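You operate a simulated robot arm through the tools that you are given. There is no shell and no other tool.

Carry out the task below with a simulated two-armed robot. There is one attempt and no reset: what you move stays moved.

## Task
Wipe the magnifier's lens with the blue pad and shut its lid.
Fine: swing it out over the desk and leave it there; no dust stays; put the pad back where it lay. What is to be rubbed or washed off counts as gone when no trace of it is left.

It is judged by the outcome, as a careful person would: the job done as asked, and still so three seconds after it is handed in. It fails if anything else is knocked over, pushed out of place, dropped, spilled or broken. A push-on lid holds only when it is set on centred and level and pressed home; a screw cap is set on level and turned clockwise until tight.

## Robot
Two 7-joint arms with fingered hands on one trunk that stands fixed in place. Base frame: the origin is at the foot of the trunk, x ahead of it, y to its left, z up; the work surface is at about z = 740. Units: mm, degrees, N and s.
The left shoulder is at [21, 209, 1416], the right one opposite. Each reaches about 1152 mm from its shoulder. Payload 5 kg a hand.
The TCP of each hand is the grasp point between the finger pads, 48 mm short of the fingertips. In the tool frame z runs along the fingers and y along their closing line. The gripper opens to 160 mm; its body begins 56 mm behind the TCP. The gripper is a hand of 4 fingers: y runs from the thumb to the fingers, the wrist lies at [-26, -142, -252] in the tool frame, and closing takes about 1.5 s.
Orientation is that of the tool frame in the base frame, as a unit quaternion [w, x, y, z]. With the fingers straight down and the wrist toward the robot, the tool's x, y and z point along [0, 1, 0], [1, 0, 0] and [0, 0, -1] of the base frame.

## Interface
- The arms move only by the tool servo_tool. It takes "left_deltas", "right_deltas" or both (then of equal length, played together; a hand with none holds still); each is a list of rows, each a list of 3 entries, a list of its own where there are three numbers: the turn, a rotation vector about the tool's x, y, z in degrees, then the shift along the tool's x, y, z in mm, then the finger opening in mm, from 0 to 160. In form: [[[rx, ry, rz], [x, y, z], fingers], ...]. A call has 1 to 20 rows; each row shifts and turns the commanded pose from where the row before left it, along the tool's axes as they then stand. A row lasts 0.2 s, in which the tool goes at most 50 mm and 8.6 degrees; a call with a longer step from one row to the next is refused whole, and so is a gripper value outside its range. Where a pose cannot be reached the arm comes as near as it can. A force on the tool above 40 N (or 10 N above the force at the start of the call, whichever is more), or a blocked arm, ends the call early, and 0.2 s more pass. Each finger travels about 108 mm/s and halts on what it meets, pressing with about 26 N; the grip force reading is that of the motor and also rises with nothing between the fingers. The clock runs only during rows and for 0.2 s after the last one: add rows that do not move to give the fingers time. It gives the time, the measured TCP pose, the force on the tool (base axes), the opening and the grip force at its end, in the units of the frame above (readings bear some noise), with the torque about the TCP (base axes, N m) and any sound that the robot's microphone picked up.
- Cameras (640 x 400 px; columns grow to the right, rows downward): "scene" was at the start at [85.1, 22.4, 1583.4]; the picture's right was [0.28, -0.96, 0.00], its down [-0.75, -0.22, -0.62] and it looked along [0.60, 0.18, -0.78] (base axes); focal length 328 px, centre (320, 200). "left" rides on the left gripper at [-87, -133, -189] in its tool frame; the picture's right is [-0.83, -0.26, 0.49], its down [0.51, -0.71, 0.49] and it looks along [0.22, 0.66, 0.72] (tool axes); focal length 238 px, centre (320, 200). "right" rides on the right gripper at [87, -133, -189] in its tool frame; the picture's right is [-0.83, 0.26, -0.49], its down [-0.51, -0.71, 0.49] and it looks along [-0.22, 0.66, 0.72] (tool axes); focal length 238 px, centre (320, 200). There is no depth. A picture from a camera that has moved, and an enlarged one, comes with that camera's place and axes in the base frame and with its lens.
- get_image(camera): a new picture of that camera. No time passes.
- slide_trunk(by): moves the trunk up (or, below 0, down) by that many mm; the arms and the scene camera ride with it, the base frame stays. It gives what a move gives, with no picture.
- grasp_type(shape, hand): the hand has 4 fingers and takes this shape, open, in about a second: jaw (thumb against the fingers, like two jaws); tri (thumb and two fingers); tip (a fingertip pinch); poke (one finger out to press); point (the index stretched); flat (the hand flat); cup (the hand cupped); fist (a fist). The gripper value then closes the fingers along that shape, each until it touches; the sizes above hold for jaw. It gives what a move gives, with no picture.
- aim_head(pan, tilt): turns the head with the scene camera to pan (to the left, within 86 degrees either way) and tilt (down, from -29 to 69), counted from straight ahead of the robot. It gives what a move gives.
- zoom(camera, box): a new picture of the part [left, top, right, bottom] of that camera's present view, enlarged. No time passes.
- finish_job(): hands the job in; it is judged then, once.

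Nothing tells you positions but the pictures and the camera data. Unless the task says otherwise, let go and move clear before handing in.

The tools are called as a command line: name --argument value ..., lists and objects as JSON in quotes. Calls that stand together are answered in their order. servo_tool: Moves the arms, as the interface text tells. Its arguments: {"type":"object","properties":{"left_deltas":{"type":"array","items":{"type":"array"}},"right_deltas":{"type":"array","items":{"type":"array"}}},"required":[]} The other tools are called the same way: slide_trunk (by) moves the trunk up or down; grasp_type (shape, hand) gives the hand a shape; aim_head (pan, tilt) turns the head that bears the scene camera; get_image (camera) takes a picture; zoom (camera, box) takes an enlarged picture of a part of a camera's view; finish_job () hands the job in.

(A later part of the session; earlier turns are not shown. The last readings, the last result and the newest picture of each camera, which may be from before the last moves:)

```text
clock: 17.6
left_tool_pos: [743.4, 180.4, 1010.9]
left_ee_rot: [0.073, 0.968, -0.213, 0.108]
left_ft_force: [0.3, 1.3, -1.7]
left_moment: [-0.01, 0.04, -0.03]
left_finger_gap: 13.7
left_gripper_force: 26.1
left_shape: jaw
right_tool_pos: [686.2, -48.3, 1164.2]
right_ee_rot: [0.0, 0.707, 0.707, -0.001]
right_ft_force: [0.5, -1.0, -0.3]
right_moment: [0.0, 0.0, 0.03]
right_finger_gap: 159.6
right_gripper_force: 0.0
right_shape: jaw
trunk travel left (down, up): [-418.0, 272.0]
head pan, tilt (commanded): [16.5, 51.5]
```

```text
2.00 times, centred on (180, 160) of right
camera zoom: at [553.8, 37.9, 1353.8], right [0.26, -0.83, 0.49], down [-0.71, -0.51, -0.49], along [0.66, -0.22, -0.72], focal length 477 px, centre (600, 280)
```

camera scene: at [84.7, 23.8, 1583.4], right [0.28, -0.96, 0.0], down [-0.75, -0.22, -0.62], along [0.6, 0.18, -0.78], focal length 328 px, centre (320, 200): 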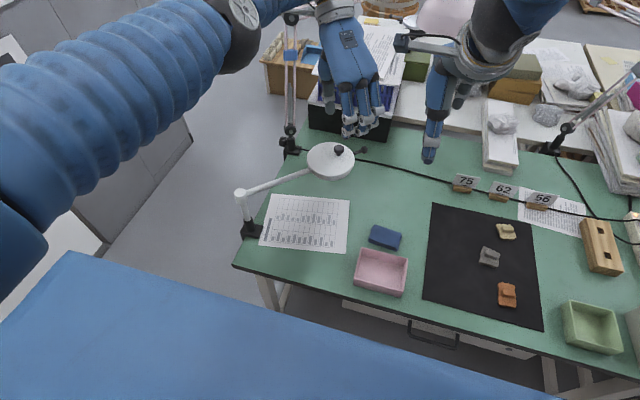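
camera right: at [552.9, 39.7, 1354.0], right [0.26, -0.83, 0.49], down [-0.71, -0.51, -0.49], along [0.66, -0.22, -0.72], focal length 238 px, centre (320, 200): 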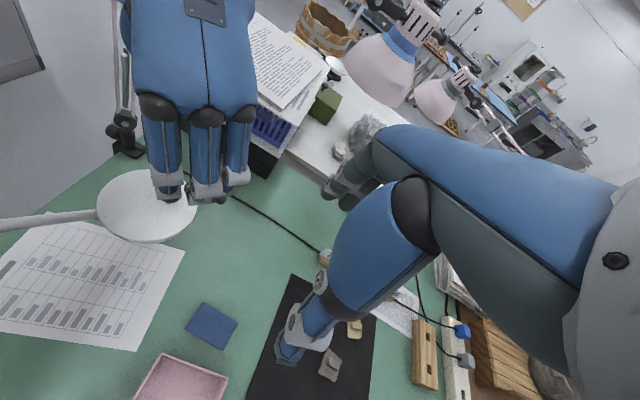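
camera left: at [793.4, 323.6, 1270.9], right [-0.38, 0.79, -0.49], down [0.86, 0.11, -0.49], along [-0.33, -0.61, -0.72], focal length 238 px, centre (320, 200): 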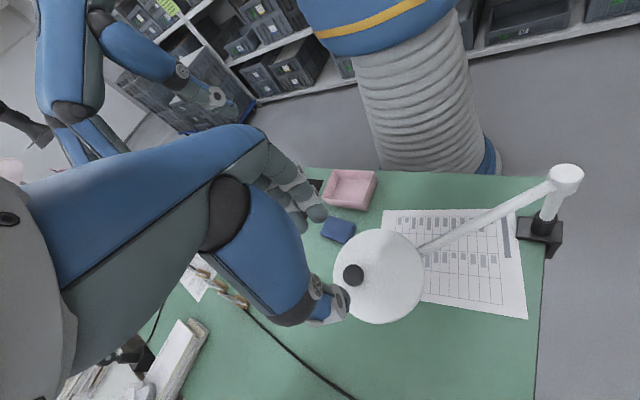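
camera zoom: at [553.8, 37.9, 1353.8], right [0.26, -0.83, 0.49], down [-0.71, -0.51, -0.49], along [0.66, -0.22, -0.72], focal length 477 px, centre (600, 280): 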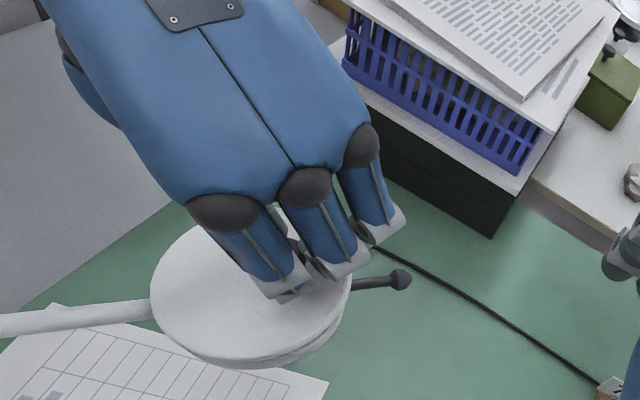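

The lid tilts up smoothly with hardly any force. I continue the same arc.

servo_tool --left_deltas '[[[-1.49, 3.71, 0], [-4.11, -1.65, -6.12], 5], [[-1.49, 3.71, 0], [-4.11, -1.65, -6.12], 5], [[-1.49, 3.71, 0], [-4.11, -1.65, -6.12], 5], [[-1.49, 3.71, 0], [-4.11, -1.65, -6.12], 5], [[-1.49, 3.71, 0], [-4.11, -1.65, -6.12], 5], [[-1.49, 3.71, 0], [-4.11, -1.65, -6.12], 5], [[-1.49, 3.71, 0], [-4.11, -1.65, -6.12], 5], [[0, 0, 0], [0, 0, 0], 5]]'

zoom --camera "scene" --box '[230, 40, 410, 240]'

zoom --camera "right" --box '[60, 60, 260, 260]'

```text
clock: 19.4
left_tool_pos: [711.4, 215.7, 1033.8]
left_ee_rot: [0.206, 0.909, -0.199, 0.302]
left_ft_force: [-5.1, 5.3, -16.7]
left_moment: [0.48, 0.37, -0.11]
left_finger_gap: 13.3
left_gripper_force: 25.6
left_shape: jaw
right_tool_pos: [686.4, -48.4, 1164.0]
right_ee_rot: [-0.001, 0.707, 0.707, 0.0]
right_ft_force: [-1.5, 0.1, 0.6]
right_moment: [0.02, 0.03, 0.02]
right_finger_gap: 159.7
right_gripper_force: 0.1
right_shape: jaw
trunk travel left (down, up): [-418.0, 272.0]
head pan, tilt (commanded): [16.5, 51.5]
```

```text
2.00 times, centred on (320, 140) of scene
camera zoom: at [86.2, 22.7, 1583.2], right [0.28, -0.96, 0.0], down [-0.75, -0.22, -0.62], along [0.6, 0.18, -0.78], focal length 656 px, centre (320, 320)
```

zoom: 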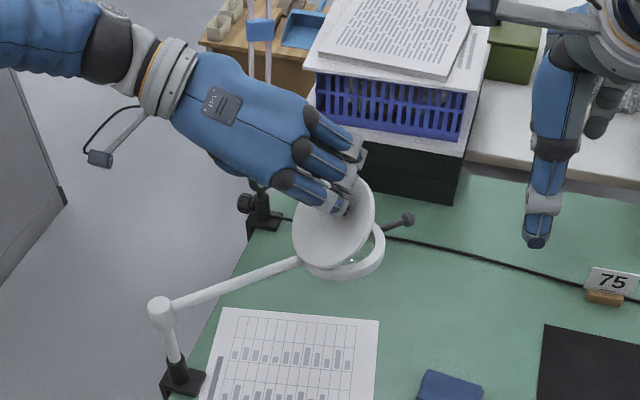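

```text
2.00 times, centred on (160, 160) of right
camera zoom: at [554.3, 38.6, 1353.4], right [0.26, -0.83, 0.49], down [-0.71, -0.51, -0.49], along [0.66, -0.22, -0.72], focal length 477 px, centre (640, 280)
```

zoom: 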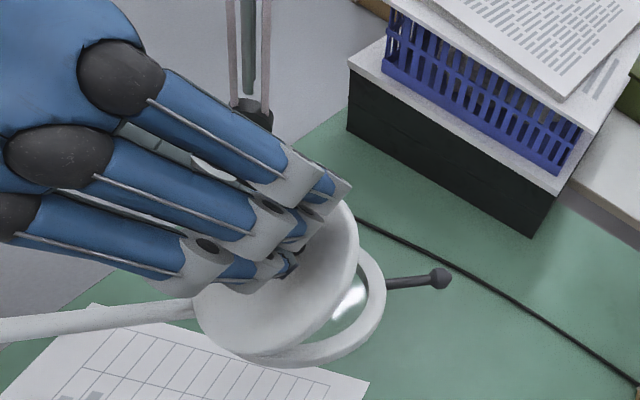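

The lid is near 43° open with a slight pull toward the hinge, so my arc is a few mm too wide; I correct inward and continue in a shorter call.

servo_tool --left_deltas '[[[-1.49, 3.71, 0], [-5.7, -2.3, -4.9], 5], [[-1.49, 3.71, 0], [-5.7, -2.3, -4.9], 5], [[-1.49, 3.71, 0], [-4.31, -1.73, -5.97], 5], [[-1.49, 3.71, 0], [-4.31, -1.73, -5.97], 5], [[0, 0, 0], [0, 0, 0], 5]]'

zoom --camera "scene" --box '[230, 40, 410, 240]'

zoom --camera "right" --box '[60, 60, 260, 260]'

```text
clock: 20.6
left_tool_pos: [692.7, 236.8, 1033.1]
left_ee_rot: [0.278, 0.85, -0.186, 0.407]
left_ft_force: [1.2, 0.3, -0.5]
left_moment: [0.03, 0.08, -0.01]
left_finger_gap: 13.4
left_gripper_force: 25.5
left_shape: jaw
right_tool_pos: [685.2, -48.9, 1162.6]
right_ee_rot: [-0.001, 0.707, 0.707, 0.0]
right_ft_force: [-0.3, -1.2, -0.1]
right_moment: [0.02, 0.0, 0.0]
right_finger_gap: 159.5
right_gripper_force: 0.1
right_shape: jaw
trunk travel left (down, up): [-418.0, 272.0]
head pan, tilt (commanded): [16.5, 51.5]
```

```text
2.00 times, centred on (320, 140) of scene
camera zoom: at [85.7, 22.0, 1583.4], right [0.28, -0.96, 0.0], down [-0.75, -0.22, -0.62], along [0.6, 0.18, -0.78], focal length 656 px, centre (320, 320)
```

zoom: 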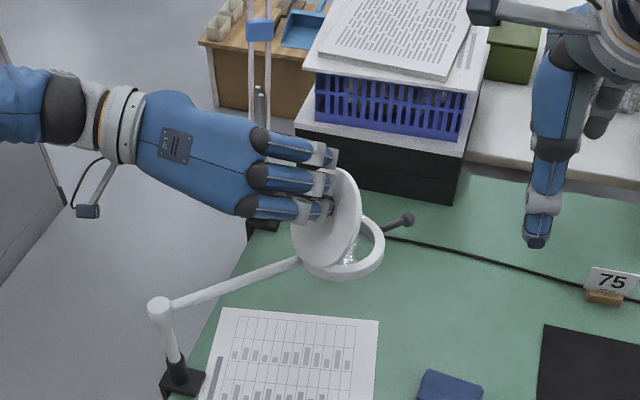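

```text
2.00 times, centred on (160, 160) of right
camera zoom: at [553.9, 37.8, 1353.8], right [0.26, -0.83, 0.49], down [-0.71, -0.51, -0.49], along [0.66, -0.22, -0.72], focal length 477 px, centre (640, 280)
```

zoom: 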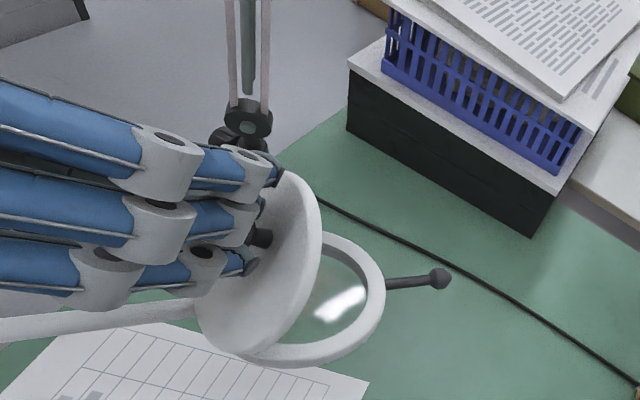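

Excellent: about 59° open and force is near zero. Continuing the arc.

servo_tool --left_deltas '[[[-1.49, 3.71, 0], [-4.31, -1.73, -5.97], 5], [[-1.49, 3.71, 0], [-4.31, -1.73, -5.97], 5], [[-1.49, 3.71, 0], [-4.31, -1.73, -5.97], 5], [[-1.49, 3.71, 0], [-4.31, -1.73, -5.97], 5], [[-1.49, 3.71, 0], [-4.31, -1.73, -5.97], 5], [[-1.49, 3.71, 0], [-4.31, -1.73, -5.97], 5], [[0, 0, 0], [0, 0, 0], 5]]'

zoom --camera "scene" --box '[200, 60, 400, 260]'

zoom --camera "right" --box '[40, 60, 240, 260]'

```text
clock: 22.2
left_tool_pos: [661.3, 269.1, 1019.6]
left_ee_rot: [0.374, 0.732, -0.16, 0.547]
left_ft_force: [-0.8, -0.8, 0.0]
left_moment: [-0.1, 0.0, -0.22]
left_finger_gap: 13.0
left_gripper_force: 26.1
left_shape: jaw
right_tool_pos: [684.7, -47.9, 1164.6]
right_ee_rot: [-0.001, 0.708, 0.707, 0.001]
right_ft_force: [0.0, 0.0, -0.2]
right_moment: [-0.06, 0.03, 0.01]
right_finger_gap: 159.8
right_gripper_force: 0.1
right_shape: jaw
trunk travel left (down, up): [-418.0, 272.0]
head pan, tilt (commanded): [16.5, 51.5]
```

```text
2.00 times, centred on (300, 160) of scene
camera zoom: at [85.1, 22.2, 1583.4], right [0.28, -0.96, 0.0], down [-0.75, -0.22, -0.62], along [0.6, 0.18, -0.78], focal length 656 px, centre (360, 280)
```

zoom: 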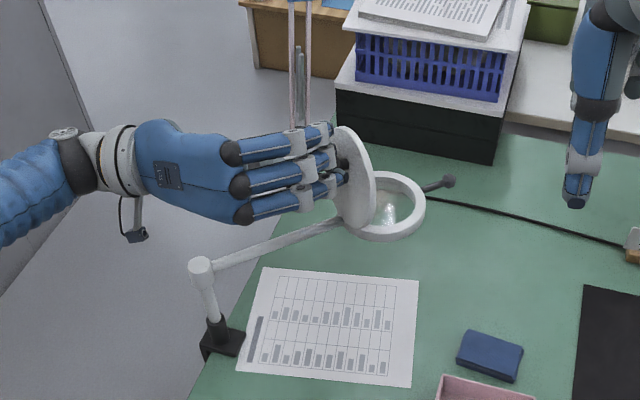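

```text
2.00 times, centred on (140, 160) of right
camera zoom: at [553.4, 38.2, 1354.0], right [0.26, -0.83, 0.49], down [-0.71, -0.51, -0.49], along [0.66, -0.22, -0.72], focal length 477 px, centre (680, 280)
```

zoom: 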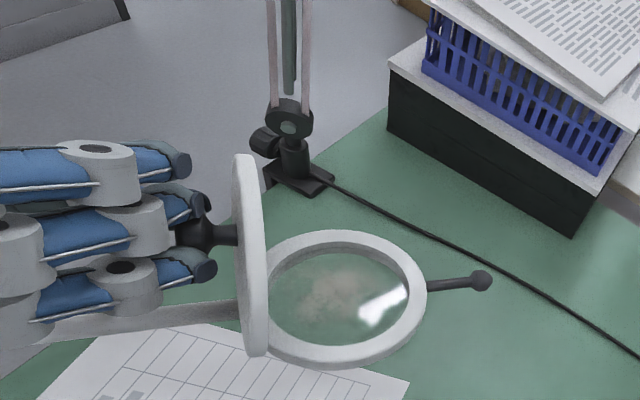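

About 83° open; I can see brownish dust in the middle of the lens. I open a bit further past vertical.

servo_tool --left_deltas '[[[-1.49, 3.71, 0], [-4.31, -1.73, -5.97], 5], [[-1.49, 3.71, 0], [-4.31, -1.73, -5.97], 5], [[-1.49, 3.71, 0], [-4.31, -1.73, -5.97], 5], [[-1.49, 3.71, 0], [-4.31, -1.73, -5.97], 5], [[-1.49, 3.71, 0], [-4.31, -1.73, -5.97], 5], [[0, 0, 0], [0, 0, 0], 5]]'

zoom --camera "scene" --box '[200, 60, 400, 260]'

zoom --camera "right" --box '[40, 60, 240, 260]'

```text
clock: 23.6
left_tool_pos: [666.9, 267.1, 1037.2]
left_ee_rot: [0.388, 0.719, -0.157, 0.554]
left_ft_force: [-0.4, 0.1, 0.0]
left_moment: [0.05, -0.02, 0.04]
left_finger_gap: 11.7
left_gripper_force: 25.6
left_shape: jaw
left hand out of reach, approached as far as the arm can: row 1, 2, 3, 4, 5
right_tool_pos: [684.5, -48.0, 1163.9]
right_ee_rot: [0.001, 0.707, 0.707, 0.0]
right_ft_force: [0.5, 0.0, -0.4]
right_moment: [0.01, 0.02, 0.0]
right_finger_gap: 159.5
right_gripper_force: 0.1
right_shape: jaw
trunk travel left (down, up): [-418.0, 272.0]
head pan, tilt (commanded): [16.5, 51.5]
```

```text
2.00 times, centred on (300, 160) of scene
camera zoom: at [84.9, 22.2, 1583.4], right [0.28, -0.96, 0.0], down [-0.75, -0.22, -0.62], along [0.6, 0.18, -0.78], focal length 656 px, centre (360, 280)
```

zoom: 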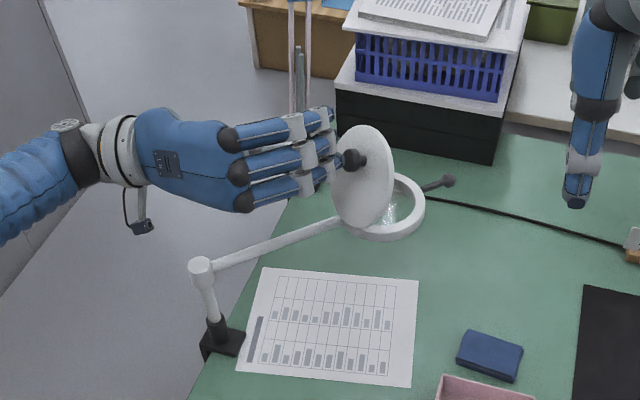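

```text
2.00 times, centred on (140, 160) of right
camera zoom: at [553.2, 38.0, 1354.0], right [0.26, -0.83, 0.49], down [-0.71, -0.51, -0.49], along [0.66, -0.22, -0.72], focal length 477 px, centre (680, 280)
```

zoom: 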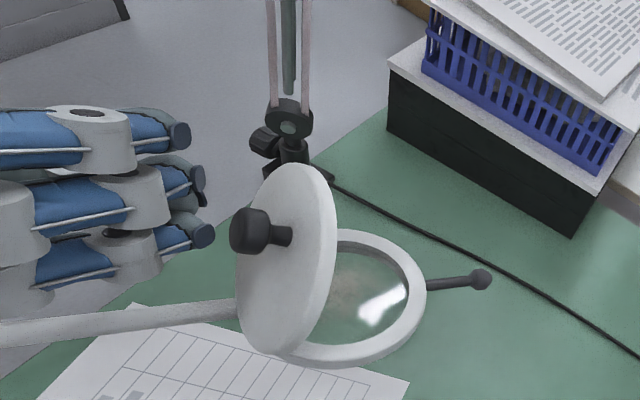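

The left arm ran out of reach and slipped off the knob, yet the lid seems to stay at about 60°. I wait briefly to see whether it holds by itself.

servo_tool --left_deltas '[[[0, 0, 0], [0, 0, -10], 20], [[0, 0, 0], [0, 0, -10], 40], [[0, 0, 0], [0, 0, 0], 40], [[0, 0, 0], [0, 0, 0], 40]]'

zoom --camera "scene" --box '[200, 60, 400, 260]'

zoom --camera "right" --box '[40, 60, 240, 260]'

```text
clock: 24.6
left_tool_pos: [655.7, 281.5, 1040.4]
left_ee_rot: [0.389, 0.722, -0.158, 0.551]
left_ft_force: [-0.9, 0.4, -0.2]
left_moment: [-0.01, -0.01, 0.01]
left_finger_gap: 39.7
left_gripper_force: 0.1
left_shape: jaw
right_tool_pos: [685.2, -47.5, 1163.9]
right_ee_rot: [0.0, 0.707, 0.707, -0.001]
right_ft_force: [-0.1, 0.4, 0.4]
right_moment: [-0.01, -0.02, -0.02]
right_finger_gap: 159.5
right_gripper_force: 0.1
right_shape: jaw
trunk travel left (down, up): [-418.0, 272.0]
head pan, tilt (commanded): [16.5, 51.5]
```

```text
2.00 times, centred on (300, 160) of scene
camera zoom: at [84.9, 22.4, 1583.4], right [0.28, -0.96, 0.0], down [-0.75, -0.22, -0.62], along [0.6, 0.18, -0.78], focal length 656 px, centre (360, 280)
```

zoom: 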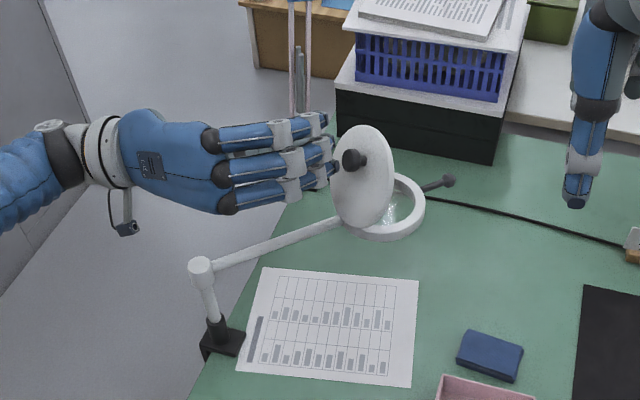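

```text
2.00 times, centred on (140, 160) of right
camera zoom: at [553.2, 38.2, 1354.0], right [0.26, -0.83, 0.49], down [-0.71, -0.51, -0.49], along [0.66, -0.22, -0.72], focal length 477 px, centre (680, 280)
```

zoom: 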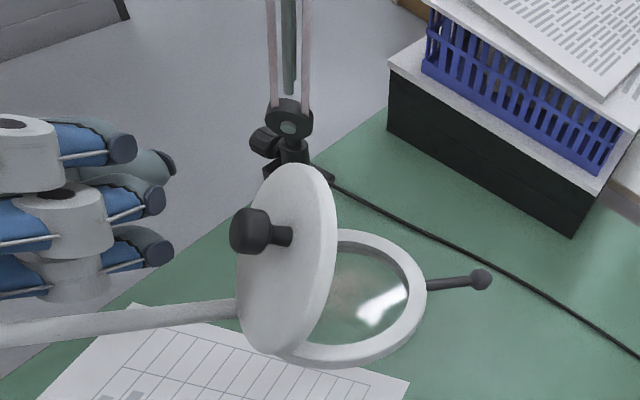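

The lid stays at about 62° on its own hinge friction. I'll look closely at the lens and its rim, and withdraw the left hand so the right hand can push the lid further back from the lens side.

zoom --camera "right" --box '[120, 140, 220, 220]'

zoom --camera "scene" --box '[290, 110, 350, 160]'

servo_tool --left_deltas '[[[0, 0, 0], [0, 0, -45], 40], [[0, 0, 0], [0, 0, -45], 40], [[0, 0, 0], [0, 0, -45], 40], [[0, 0, 0], [0, 0, -45], 40], [[0, 0, 0], [30, 0, -20], 40], [[0, 0, 0], [30, 0, -20], 40], [[0, 0, 0], [0, 0, 0], 40]]'

get_image --camera "scene"

```text
5.00 times, centred on (170, 180) of right
camera zoom: at [553.2, 38.2, 1354.0], right [0.26, -0.83, 0.49], down [-0.71, -0.51, -0.49], along [0.66, -0.22, -0.72], focal length 1192 px, centre (1070, 300)
```

zoom: 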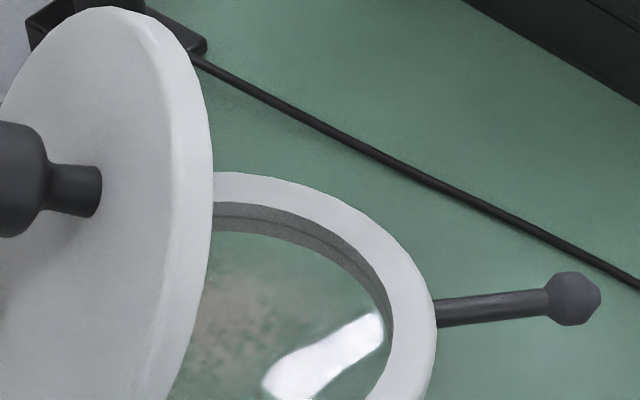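

```text
8.00 times, centred on (320, 135) of scene
camera zoom: at [84.9, 22.4, 1583.4], right [0.28, -0.96, 0.0], down [-0.75, -0.22, -0.62], along [0.6, 0.18, -0.78], focal length 2624 px, centre (320, 720)
```

zoom: 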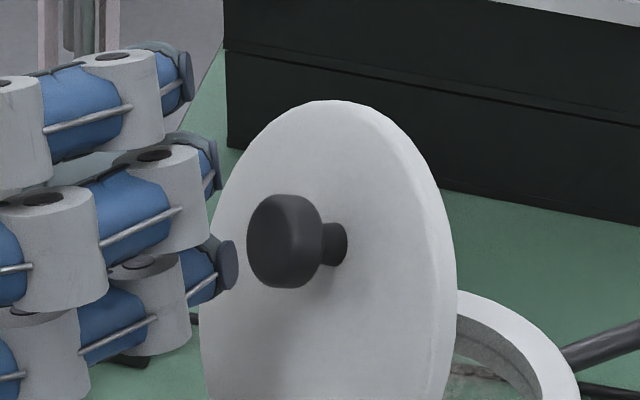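

```text
clock: 26.2
left_tool_pos: [598.7, 450.0, 1160.1]
left_ee_rot: [0.389, 0.719, -0.157, 0.554]
left_ft_force: [0.1, -0.5, 0.6]
left_moment: [0.01, 0.03, -0.02]
left_finger_gap: 39.7
left_gripper_force: 0.1
left_shape: jaw
left hand out of reach, approached as far as the arm can: row 1, 2, 3, 4
right_tool_pos: [685.9, -48.6, 1164.1]
right_ee_rot: [0.0, 0.707, 0.707, -0.001]
right_ft_force: [1.5, -0.2, 1.2]
right_moment: [0.02, 0.05, 0.03]
right_finger_gap: 159.5
right_gripper_force: 0.0
right_shape: jaw
trunk travel left (down, up): [-418.0, 272.0]
head pan, tilt (commanded): [16.5, 51.5]
```

```text
taken
camera scene: at [85.7, 22.3, 1583.3], right [0.28, -0.96, 0.0], down [-0.75, -0.22, -0.62], along [0.6, 0.18, -0.78], focal length 328 px, centre (320, 200)
```

scene: 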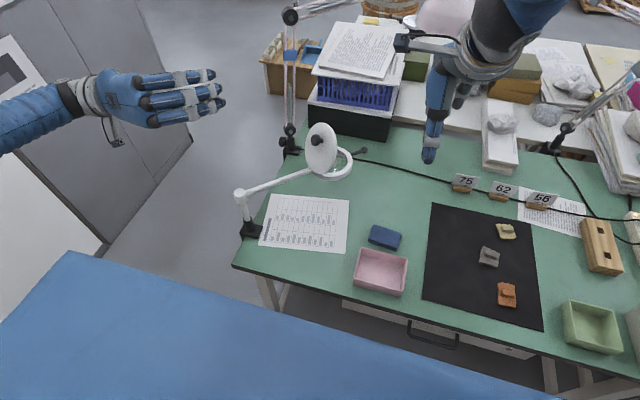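

The lid stays put and the lens is recessed inside the ring. I move the closed right hand to the outer side of the raised lid, above the handle.

servo_tool --right_deltas '[[[0, 0, 0], [30, 17, 10], 110], [[0, 0, 0], [30, 17, 15], 60], [[0, 0, 0], [30, 17, 20], 20], [[0, 0, 0], [30, 17, 25], 0], [[0, 0, 0], [30, 17, 25], 0], [[0, 0, 0], [30, 17, 28], 0], [[0, 0, 0], [0, 0, 0], 0], [[0, 0, 0], [0, 0, 0], 0]]'

zoom --camera "scene" --box '[250, 60, 410, 220]'

get_image --camera "right"

get_image --camera "left"

```text
clock: 28.0
left_tool_pos: [598.6, 450.3, 1159.8]
left_ee_rot: [0.388, 0.719, -0.157, 0.554]
left_ft_force: [-0.4, 0.2, -0.9]
left_moment: [-0.04, -0.03, -0.08]
left_finger_gap: 40.2
left_gripper_force: 0.2
left_shape: jaw
right_tool_pos: [788.2, 130.5, 1041.8]
right_ee_rot: [-0.001, 0.707, 0.707, 0.0]
right_ft_force: [-0.3, 0.2, 0.6]
right_moment: [-0.05, 0.02, 0.04]
right_finger_gap: 0.1
right_gripper_force: 26.1
right_shape: jaw
trunk travel left (down, up): [-418.0, 272.0]
head pan, tilt (commanded): [16.5, 51.5]
```

```text
2.50 times, centred on (330, 140) of scene
camera zoom: at [85.9, 23.2, 1583.3], right [0.28, -0.96, 0.0], down [-0.75, -0.22, -0.62], along [0.6, 0.18, -0.78], focal length 820 px, centre (295, 350)
```

zoom: 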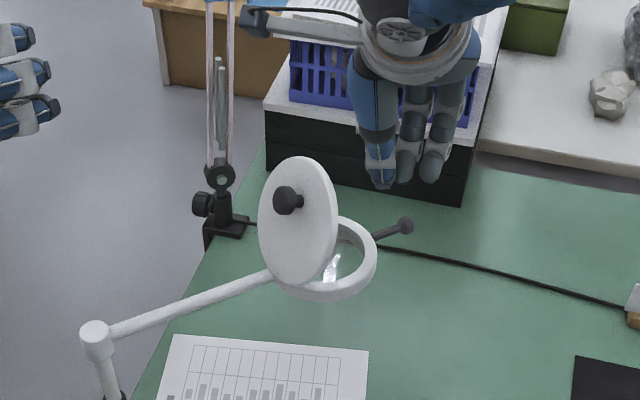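

```text
taken
camera right: at [656.7, 217.4, 1231.7], right [0.26, -0.83, 0.49], down [-0.71, -0.51, -0.49], along [0.66, -0.22, -0.72], focal length 238 px, centre (320, 200)
```

right: 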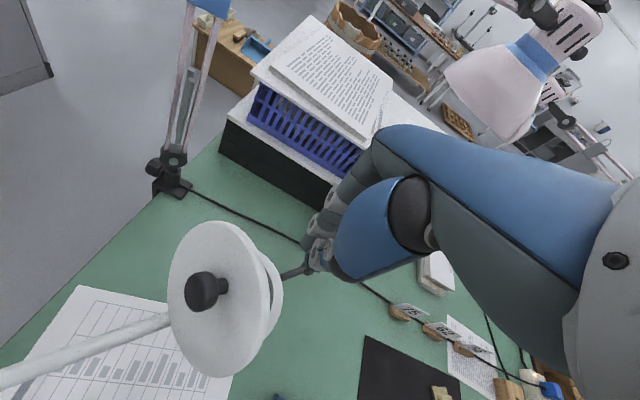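

```text
taken
camera left: at [529.6, 657.8, 1045.5], right [0.22, -0.36, -0.91], down [0.97, 0.2, 0.15], along [0.13, -0.91, 0.39], focal length 238 px, centre (320, 200)
```

left: 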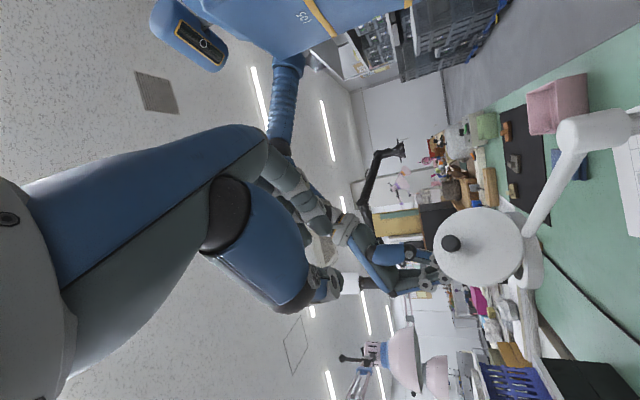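

The right hand is lined up with the lid. I push it slowly toward the post.

servo_tool --right_deltas '[[[0, 0, 0], [5.8, -5.5, 0], 0], [[0, 0, 0], [5.8, -5.5, 0], 0], [[0, 0, 0], [5.8, -5.5, 0], 0], [[0, 0, 0], [5.8, -5.5, 0], 0], [[0, 0, 0], [5.8, -5.5, 0], 0], [[0, 0, 0], [5.8, -5.5, 0], 0], [[0, 0, 0], [5.8, -5.5, 0], 0], [[0, 0, 0], [5.8, -5.5, 0], 0], [[0, 0, 0], [5.8, -5.5, 0], 0], [[0, 0, 0], [5.8, -5.5, 0], 0]]'

zoom --camera "scene" --box '[250, 60, 410, 220]'

get_image --camera "right"

zoom --camera "left" --box '[300, 120, 640, 380]'

```text
clock: 30.2
left_tool_pos: [598.1, 450.7, 1160.5]
left_ee_rot: [0.389, 0.719, -0.157, 0.554]
left_ft_force: [-0.4, -0.5, 0.2]
left_moment: [0.01, 0.01, -0.05]
left_finger_gap: 39.8
left_gripper_force: 0.0
left_shape: jaw
right_tool_pos: [732.1, 192.5, 1042.0]
right_ee_rot: [0.0, 0.707, 0.707, 0.0]
right_ft_force: [0.0, -0.5, 0.2]
right_moment: [-0.01, 0.04, -0.01]
right_finger_gap: 0.0
right_gripper_force: 26.4
right_shape: jaw
trunk travel left (down, up): [-418.0, 272.0]
head pan, tilt (commanded): [16.5, 51.5]
```

```text
2.50 times, centred on (330, 140) of scene
camera zoom: at [84.9, 22.9, 1583.4], right [0.28, -0.96, 0.0], down [-0.75, -0.22, -0.62], along [0.6, 0.18, -0.78], focal length 820 px, centre (295, 350)
```

zoom: 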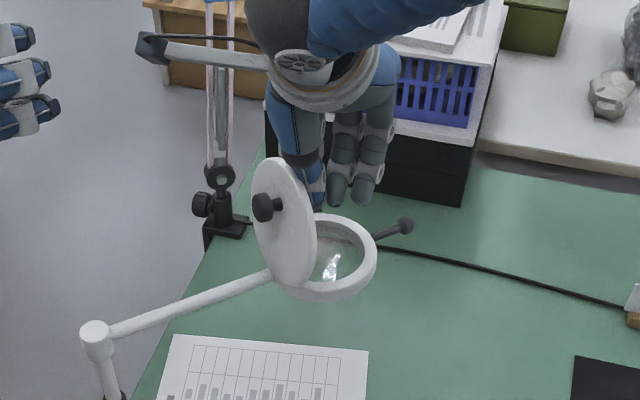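

```text
taken
camera right: at [600.4, 278.8, 1230.9], right [0.26, -0.83, 0.49], down [-0.71, -0.51, -0.49], along [0.66, -0.22, -0.72], focal length 238 px, centre (320, 200)
```

right: 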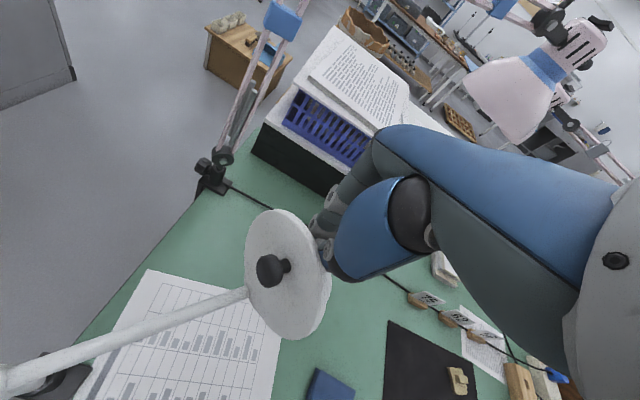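

```text
1.54 times, centred on (470, 250) of left
camera zoom: at [529.1, 657.5, 1046.0], right [0.22, -0.36, -0.91], down [0.97, 0.2, 0.15], along [0.13, -0.91, 0.39], focal length 367 px, centre (89, 123)
```

zoom: 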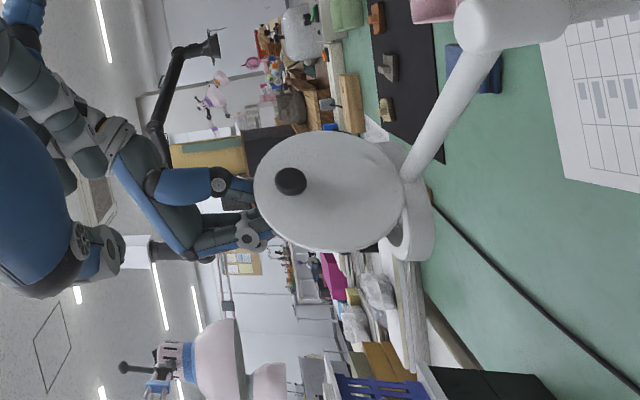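

The lid moves back easily. I push on until it leans past vertical.

servo_tool --right_deltas '[[[0, 0, 0], [5.8, -5.5, 0], 0], [[0, 0, 0], [5.8, -5.5, 0], 0], [[0, 0, 0], [5.8, -5.5, 0], 0], [[0, 0, 0], [5.8, -5.5, 0], 0], [[0, 0, 0], [5.8, -5.5, 0], 0], [[0, 0, 0], [5.8, -5.5, 0], 0], [[0, 0, 0], [5.8, -5.5, 0], 0]]'

zoom --camera "scene" --box '[250, 60, 410, 220]'

zoom --camera "left" --box '[300, 120, 640, 380]'

```text
clock: 31.8
left_tool_pos: [597.7, 451.1, 1160.1]
left_ee_rot: [0.388, 0.719, -0.158, 0.554]
left_ft_force: [-0.9, -0.3, 0.0]
left_moment: [-0.02, 0.01, 0.02]
left_finger_gap: 39.9
left_gripper_force: 0.1
left_shape: jaw
right_tool_pos: [692.9, 229.6, 1041.1]
right_ee_rot: [0.0, 0.707, 0.707, 0.0]
right_ft_force: [1.1, -0.4, -0.3]
right_moment: [-0.04, 0.03, -0.01]
right_finger_gap: 0.2
right_gripper_force: 25.6
right_shape: jaw
trunk travel left (down, up): [-418.0, 272.0]
head pan, tilt (commanded): [16.5, 51.5]
```

```text
2.50 times, centred on (330, 140) of scene
camera zoom: at [84.9, 22.7, 1583.4], right [0.28, -0.96, 0.0], down [-0.75, -0.22, -0.62], along [0.6, 0.18, -0.78], focal length 820 px, centre (295, 350)
```

zoom: 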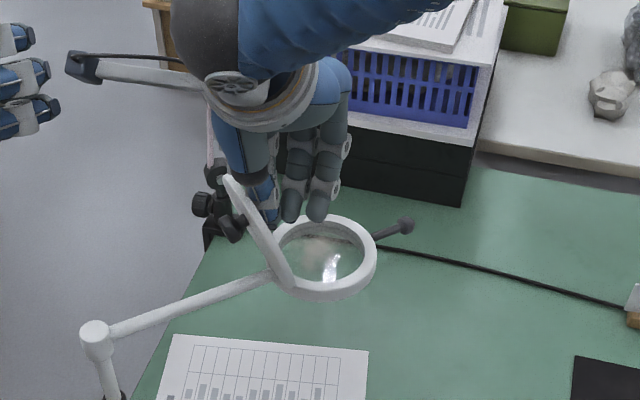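

```text
1.54 times, centred on (470, 250) of left
camera zoom: at [529.1, 657.4, 1046.1], right [0.22, -0.36, -0.91], down [0.97, 0.2, 0.15], along [0.13, -0.91, 0.39], focal length 367 px, centre (89, 123)
```

zoom: 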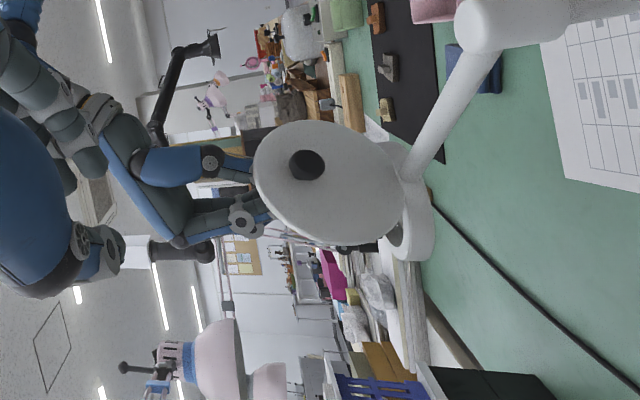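

The lid is about vertical now; I push slightly more, then withdraw the right hand outward and up.

servo_tool --right_deltas '[[[0, 0, 0], [5.8, -5.5, 0], 0], [[0, 0, 0], [5.8, -5.5, 0], 0], [[0, 0, 0], [5.8, -5.5, 0], 0], [[0, 0, 0], [0, 0, 0], 0], [[0, 0, 0], [-14, 14, 0], 0], [[0, 0, 0], [-25, 25, 0], 0], [[0, 0, 0], [-25, 25, -10], 0], [[0, 0, 0], [-25, 0, -40], 0], [[0, 0, 0], [-25, 0, -40], 0], [[0, 0, 0], [-45, 0, -10], 0], [[0, 0, 0], [-45, 0, 0], 0], [[0, 0, 0], [-45, -10, 0], 0], [[0, 0, 0], [0, 0, 0], 0]]'

get_image --camera "scene"

zoom --camera "scene" --box '[280, 110, 380, 200]'

get_image --camera "right"

```text
clock: 34.6
left_tool_pos: [598.0, 452.9, 1159.4]
left_ee_rot: [0.389, 0.719, -0.156, 0.554]
left_ft_force: [0.3, 1.3, -1.0]
left_moment: [-0.12, -0.02, -0.07]
left_finger_gap: 39.7
left_gripper_force: 0.1
left_shape: jaw
right_tool_pos: [730.8, 0.2, 1138.9]
right_ee_rot: [0.001, 0.706, 0.708, 0.0]
right_ft_force: [0.1, 1.0, -1.2]
right_moment: [-0.09, 0.03, -0.02]
right_finger_gap: 0.0
right_gripper_force: 26.5
right_shape: jaw
trunk travel left (down, up): [-418.0, 272.0]
head pan, tilt (commanded): [16.5, 51.5]
```

```text
taken
camera scene: at [85.8, 24.5, 1583.3], right [0.28, -0.96, 0.0], down [-0.75, -0.22, -0.62], along [0.6, 0.18, -0.78], focal length 328 px, centre (320, 200)
```

scene: 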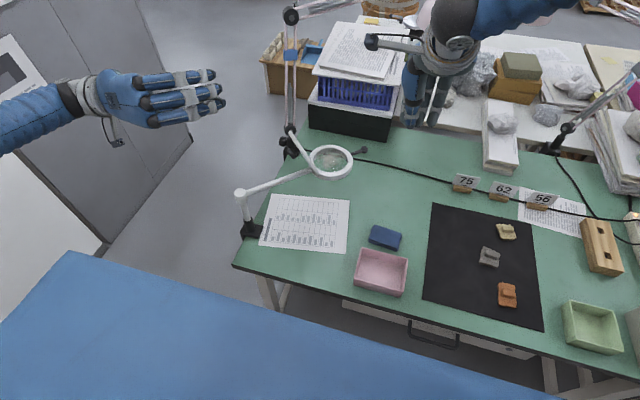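

```text
4.44 times, centred on (330, 155) of scene
camera zoom: at [85.8, 24.5, 1583.3], right [0.28, -0.96, 0.0], down [-0.75, -0.22, -0.62], along [0.6, 0.18, -0.78], focal length 1458 px, centre (276, 400)
```

zoom: 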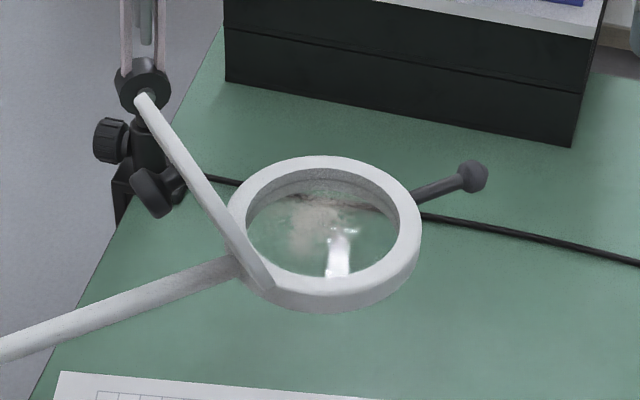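

```text
taken
camera right: at [598.3, 86.8, 1328.3], right [0.26, -0.83, 0.49], down [-0.71, -0.51, -0.49], along [0.66, -0.22, -0.72], focal length 238 px, centre (320, 200)
```

right: 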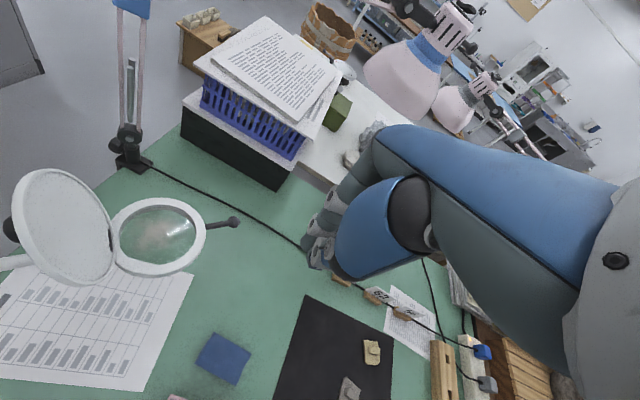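

The lid now stands open past vertical and the dusty lens is clear. I take close views of the lens, its rim and the pad.

zoom --camera "right" --box '[100, 180, 220, 280]'

zoom --camera "scene" --box '[305, 140, 360, 185]'

zoom --camera "scene" --box '[350, 210, 420, 265]'

zoom --camera "right" --box '[160, 310, 290, 400]'

```text
4.00 times, centred on (160, 230) of right
camera zoom: at [598.3, 86.8, 1328.3], right [0.26, -0.83, 0.49], down [-0.71, -0.51, -0.49], along [0.66, -0.22, -0.72], focal length 953 px, centre (960, 80)
```

zoom: 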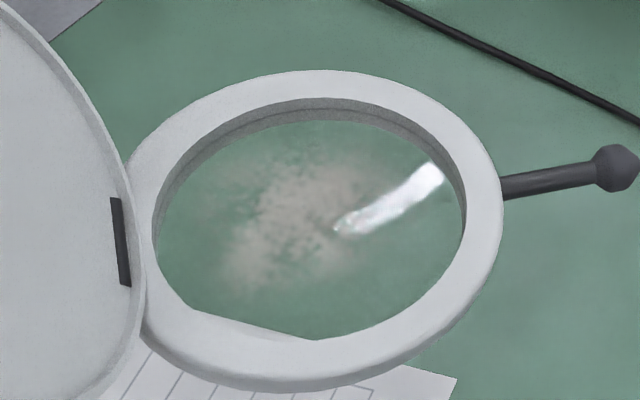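

```text
8.89 times, centred on (332, 162) of scene
camera zoom: at [85.8, 24.5, 1583.3], right [0.28, -0.96, 0.0], down [-0.75, -0.22, -0.62], along [0.6, 0.18, -0.78], focal length 2915 px, centre (209, 533)
```

zoom: 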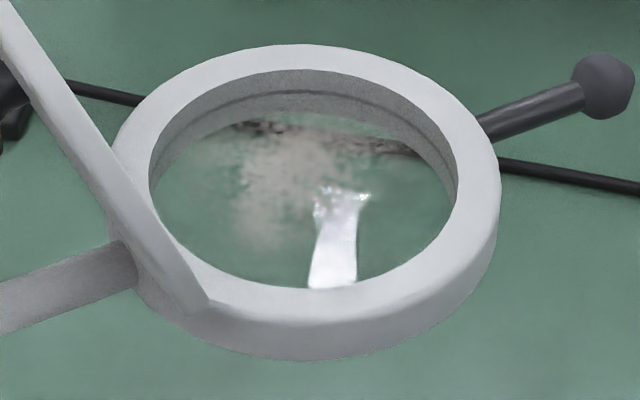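

```text
7.27 times, centred on (385, 238) of scene
camera zoom: at [85.8, 24.5, 1583.3], right [0.28, -0.96, 0.0], down [-0.75, -0.22, -0.62], along [0.6, 0.18, -0.78], focal length 2385 px, centre (-153, -73)
```

zoom: 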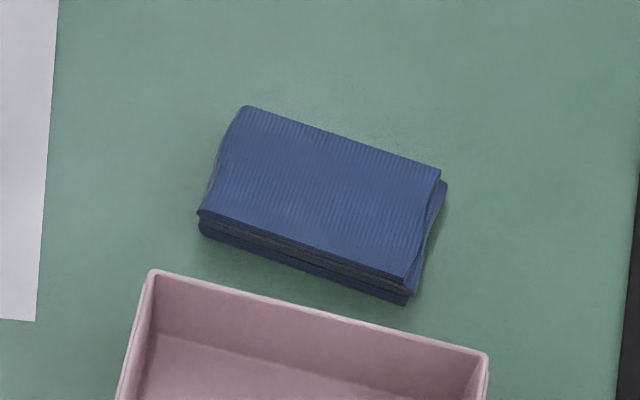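

```text
4.44 times, centred on (225, 355) of right
camera zoom: at [598.3, 86.8, 1328.3], right [0.26, -0.83, 0.49], down [-0.71, -0.51, -0.49], along [0.66, -0.22, -0.72], focal length 1059 px, centre (742, -489)
```

zoom: 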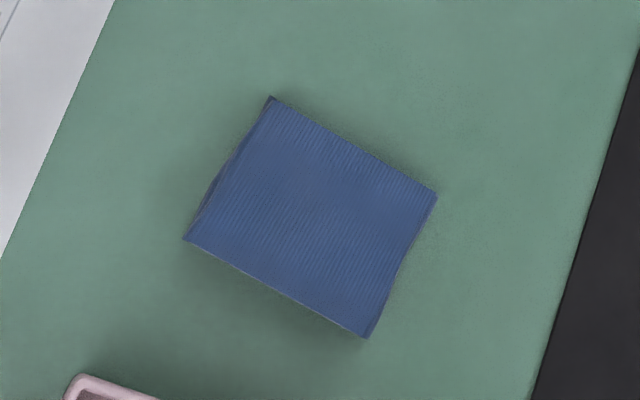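

The pad is about 86×56 mm and the lens sits ~10 mm down inside a ring of about 55 mm inner radius, so a slim fingertip pinch would suit. I try the "tip" shape with the right hand in free air and look at it.

grasp_type --hand "right" --shape "tip"

zoom --camera "scene" --box '[350, 0, 530, 160]'

get_image --camera "right"

get_image --camera "left"

```text
clock: 35.5
left_tool_pos: [598.7, 451.8, 1160.3]
left_ee_rot: [0.388, 0.719, -0.157, 0.555]
left_ft_force: [0.7, 0.4, 0.2]
left_moment: [-0.02, 0.01, -0.01]
left_finger_gap: 39.5
left_gripper_force: 0.1
left_shape: jaw
right_tool_pos: [730.1, -1.2, 1139.7]
right_ee_rot: [0.0, 0.707, 0.707, 0.0]
right_ft_force: [0.0, 0.3, -0.4]
right_moment: [0.01, 0.03, 0.01]
right_finger_gap: 159.5
right_gripper_force: 0.0
right_shape: tip
trunk travel left (down, up): [-418.0, 272.0]
head pan, tilt (commanded): [16.5, 51.5]
```

```text
2.50 times, centred on (440, 80) of scene
camera zoom: at [85.3, 22.6, 1583.4], right [0.28, -0.96, 0.0], down [-0.75, -0.22, -0.62], along [0.6, 0.18, -0.78], focal length 820 px, centre (20, 500)
```

zoom: 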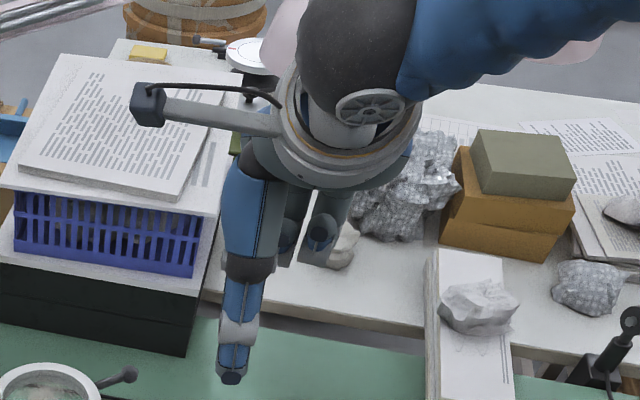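

```text
taken
camera right: at [598.3, 85.1, 1328.6], right [0.26, -0.83, 0.49], down [-0.71, -0.51, -0.49], along [0.66, -0.22, -0.72], focal length 238 px, centre (320, 200)
```

right: 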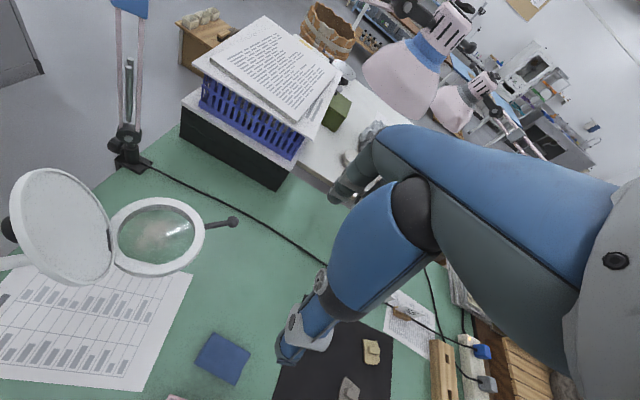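

```text
taken
camera left: at [529.3, 657.3, 1046.1], right [0.22, -0.36, -0.91], down [0.97, 0.2, 0.15], along [0.13, -0.91, 0.39], focal length 238 px, centre (320, 200)
```

left: 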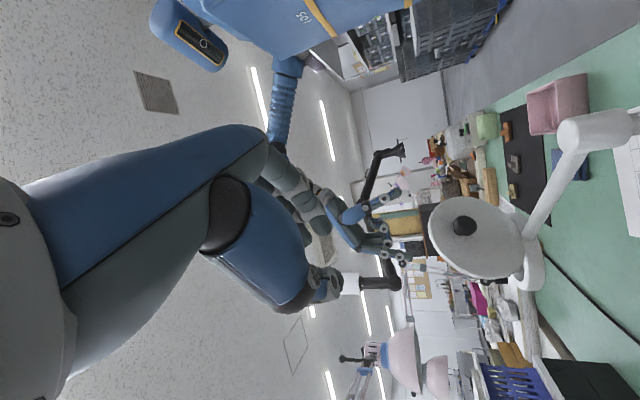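

"Tip" folds the two outer fingers away. I zoom the left camera on it for a side view.

zoom --camera "left" --box '[320, 160, 460, 280]'

servo_tool --right_deltas '[[[0, 0, 0], [0, 0, 0], 130], [[0, 0, 0], [0, 0, 0], 100], [[0, 0, 0], [0, 0, 0], 75], [[0, 0, 0], [0, 0, 0], 56], [[0, 0, 0], [0, 0, 0], 56]]'

zoom --camera "left" --box '[320, 160, 460, 280]'

zoom --camera "scene" --box '[350, 0, 530, 160]'

```text
3.33 times, centred on (390, 220) of left
camera zoom: at [529.3, 657.3, 1046.1], right [0.22, -0.36, -0.91], down [0.97, 0.2, 0.15], along [0.13, -0.91, 0.39], focal length 794 px, centre (87, 133)
```

zoom: 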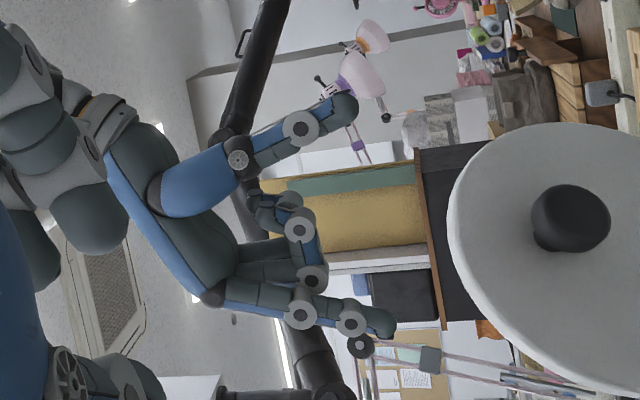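

```text
clock: 36.7
left_tool_pos: [597.8, 449.9, 1159.0]
left_ee_rot: [0.389, 0.719, -0.158, 0.554]
left_ft_force: [-0.2, 0.5, 0.5]
left_moment: [0.0, -0.02, 0.0]
left_finger_gap: 39.7
left_gripper_force: 0.0
left_shape: jaw
right_tool_pos: [729.3, -1.7, 1138.7]
right_ee_rot: [0.0, 0.707, 0.707, 0.001]
right_ft_force: [-0.8, 0.1, -0.1]
right_moment: [-0.01, 0.01, -0.03]
right_finger_gap: 57.1
right_gripper_force: 0.0
right_shape: tip
trunk travel left (down, up): [-418.0, 272.0]
head pan, tilt (commanded): [16.5, 51.5]
```

```text
3.33 times, centred on (390, 220) of left
camera zoom: at [529.2, 657.1, 1046.2], right [0.22, -0.36, -0.91], down [0.97, 0.2, 0.15], along [0.13, -0.91, 0.39], focal length 794 px, centre (87, 133)
```

zoom: 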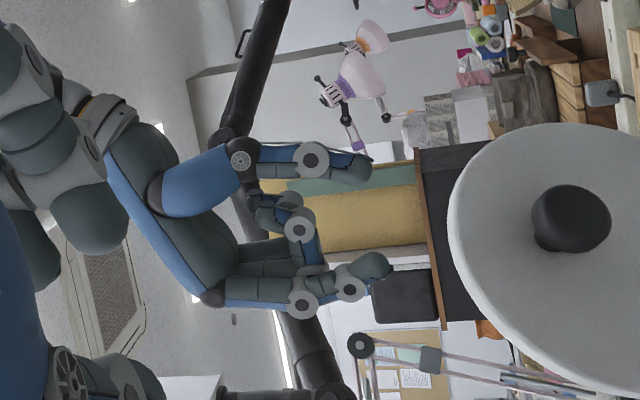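

```text
2.50 times, centred on (440, 80) of scene
camera zoom: at [85.1, 22.4, 1583.4], right [0.28, -0.96, 0.0], down [-0.75, -0.22, -0.62], along [0.6, 0.18, -0.78], focal length 820 px, centre (20, 500)
```

zoom: 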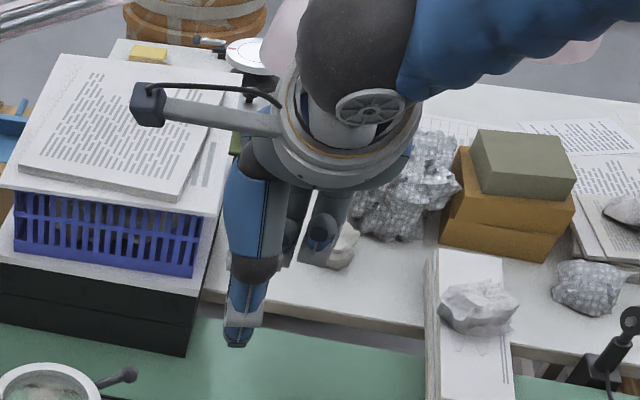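

At a 57 mm opening the thumb tip looks higher than the index tip. I measure that more exactly with a closer view.

zoom --camera "left" --box '[370, 180, 420, 230]'

```text
8.00 times, centred on (395, 205) of left
camera zoom: at [529.2, 657.1, 1046.2], right [0.22, -0.36, -0.91], down [0.97, 0.2, 0.15], along [0.13, -0.91, 0.39], focal length 1907 px, centre (-280, 160)
```

zoom: 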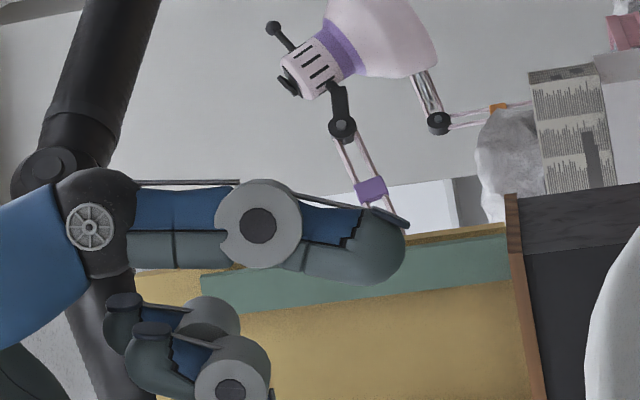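

zoom --camera "left" --box '[360, 190, 440, 245]'

```text
7.27 times, centred on (400, 218) of left
camera zoom: at [529.2, 657.1, 1046.2], right [0.22, -0.36, -0.91], down [0.97, 0.2, 0.15], along [0.13, -0.91, 0.39], focal length 1734 px, centre (-262, 73)
```

zoom: 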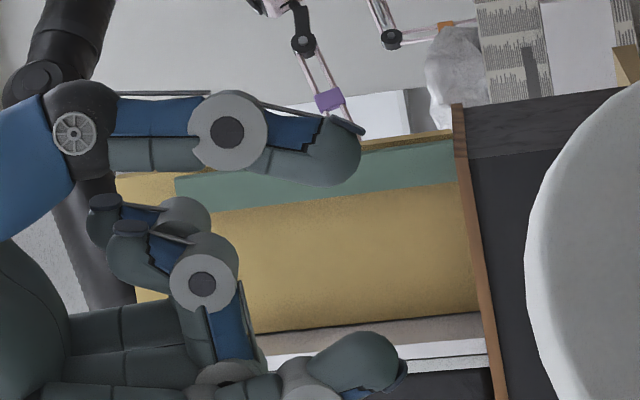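

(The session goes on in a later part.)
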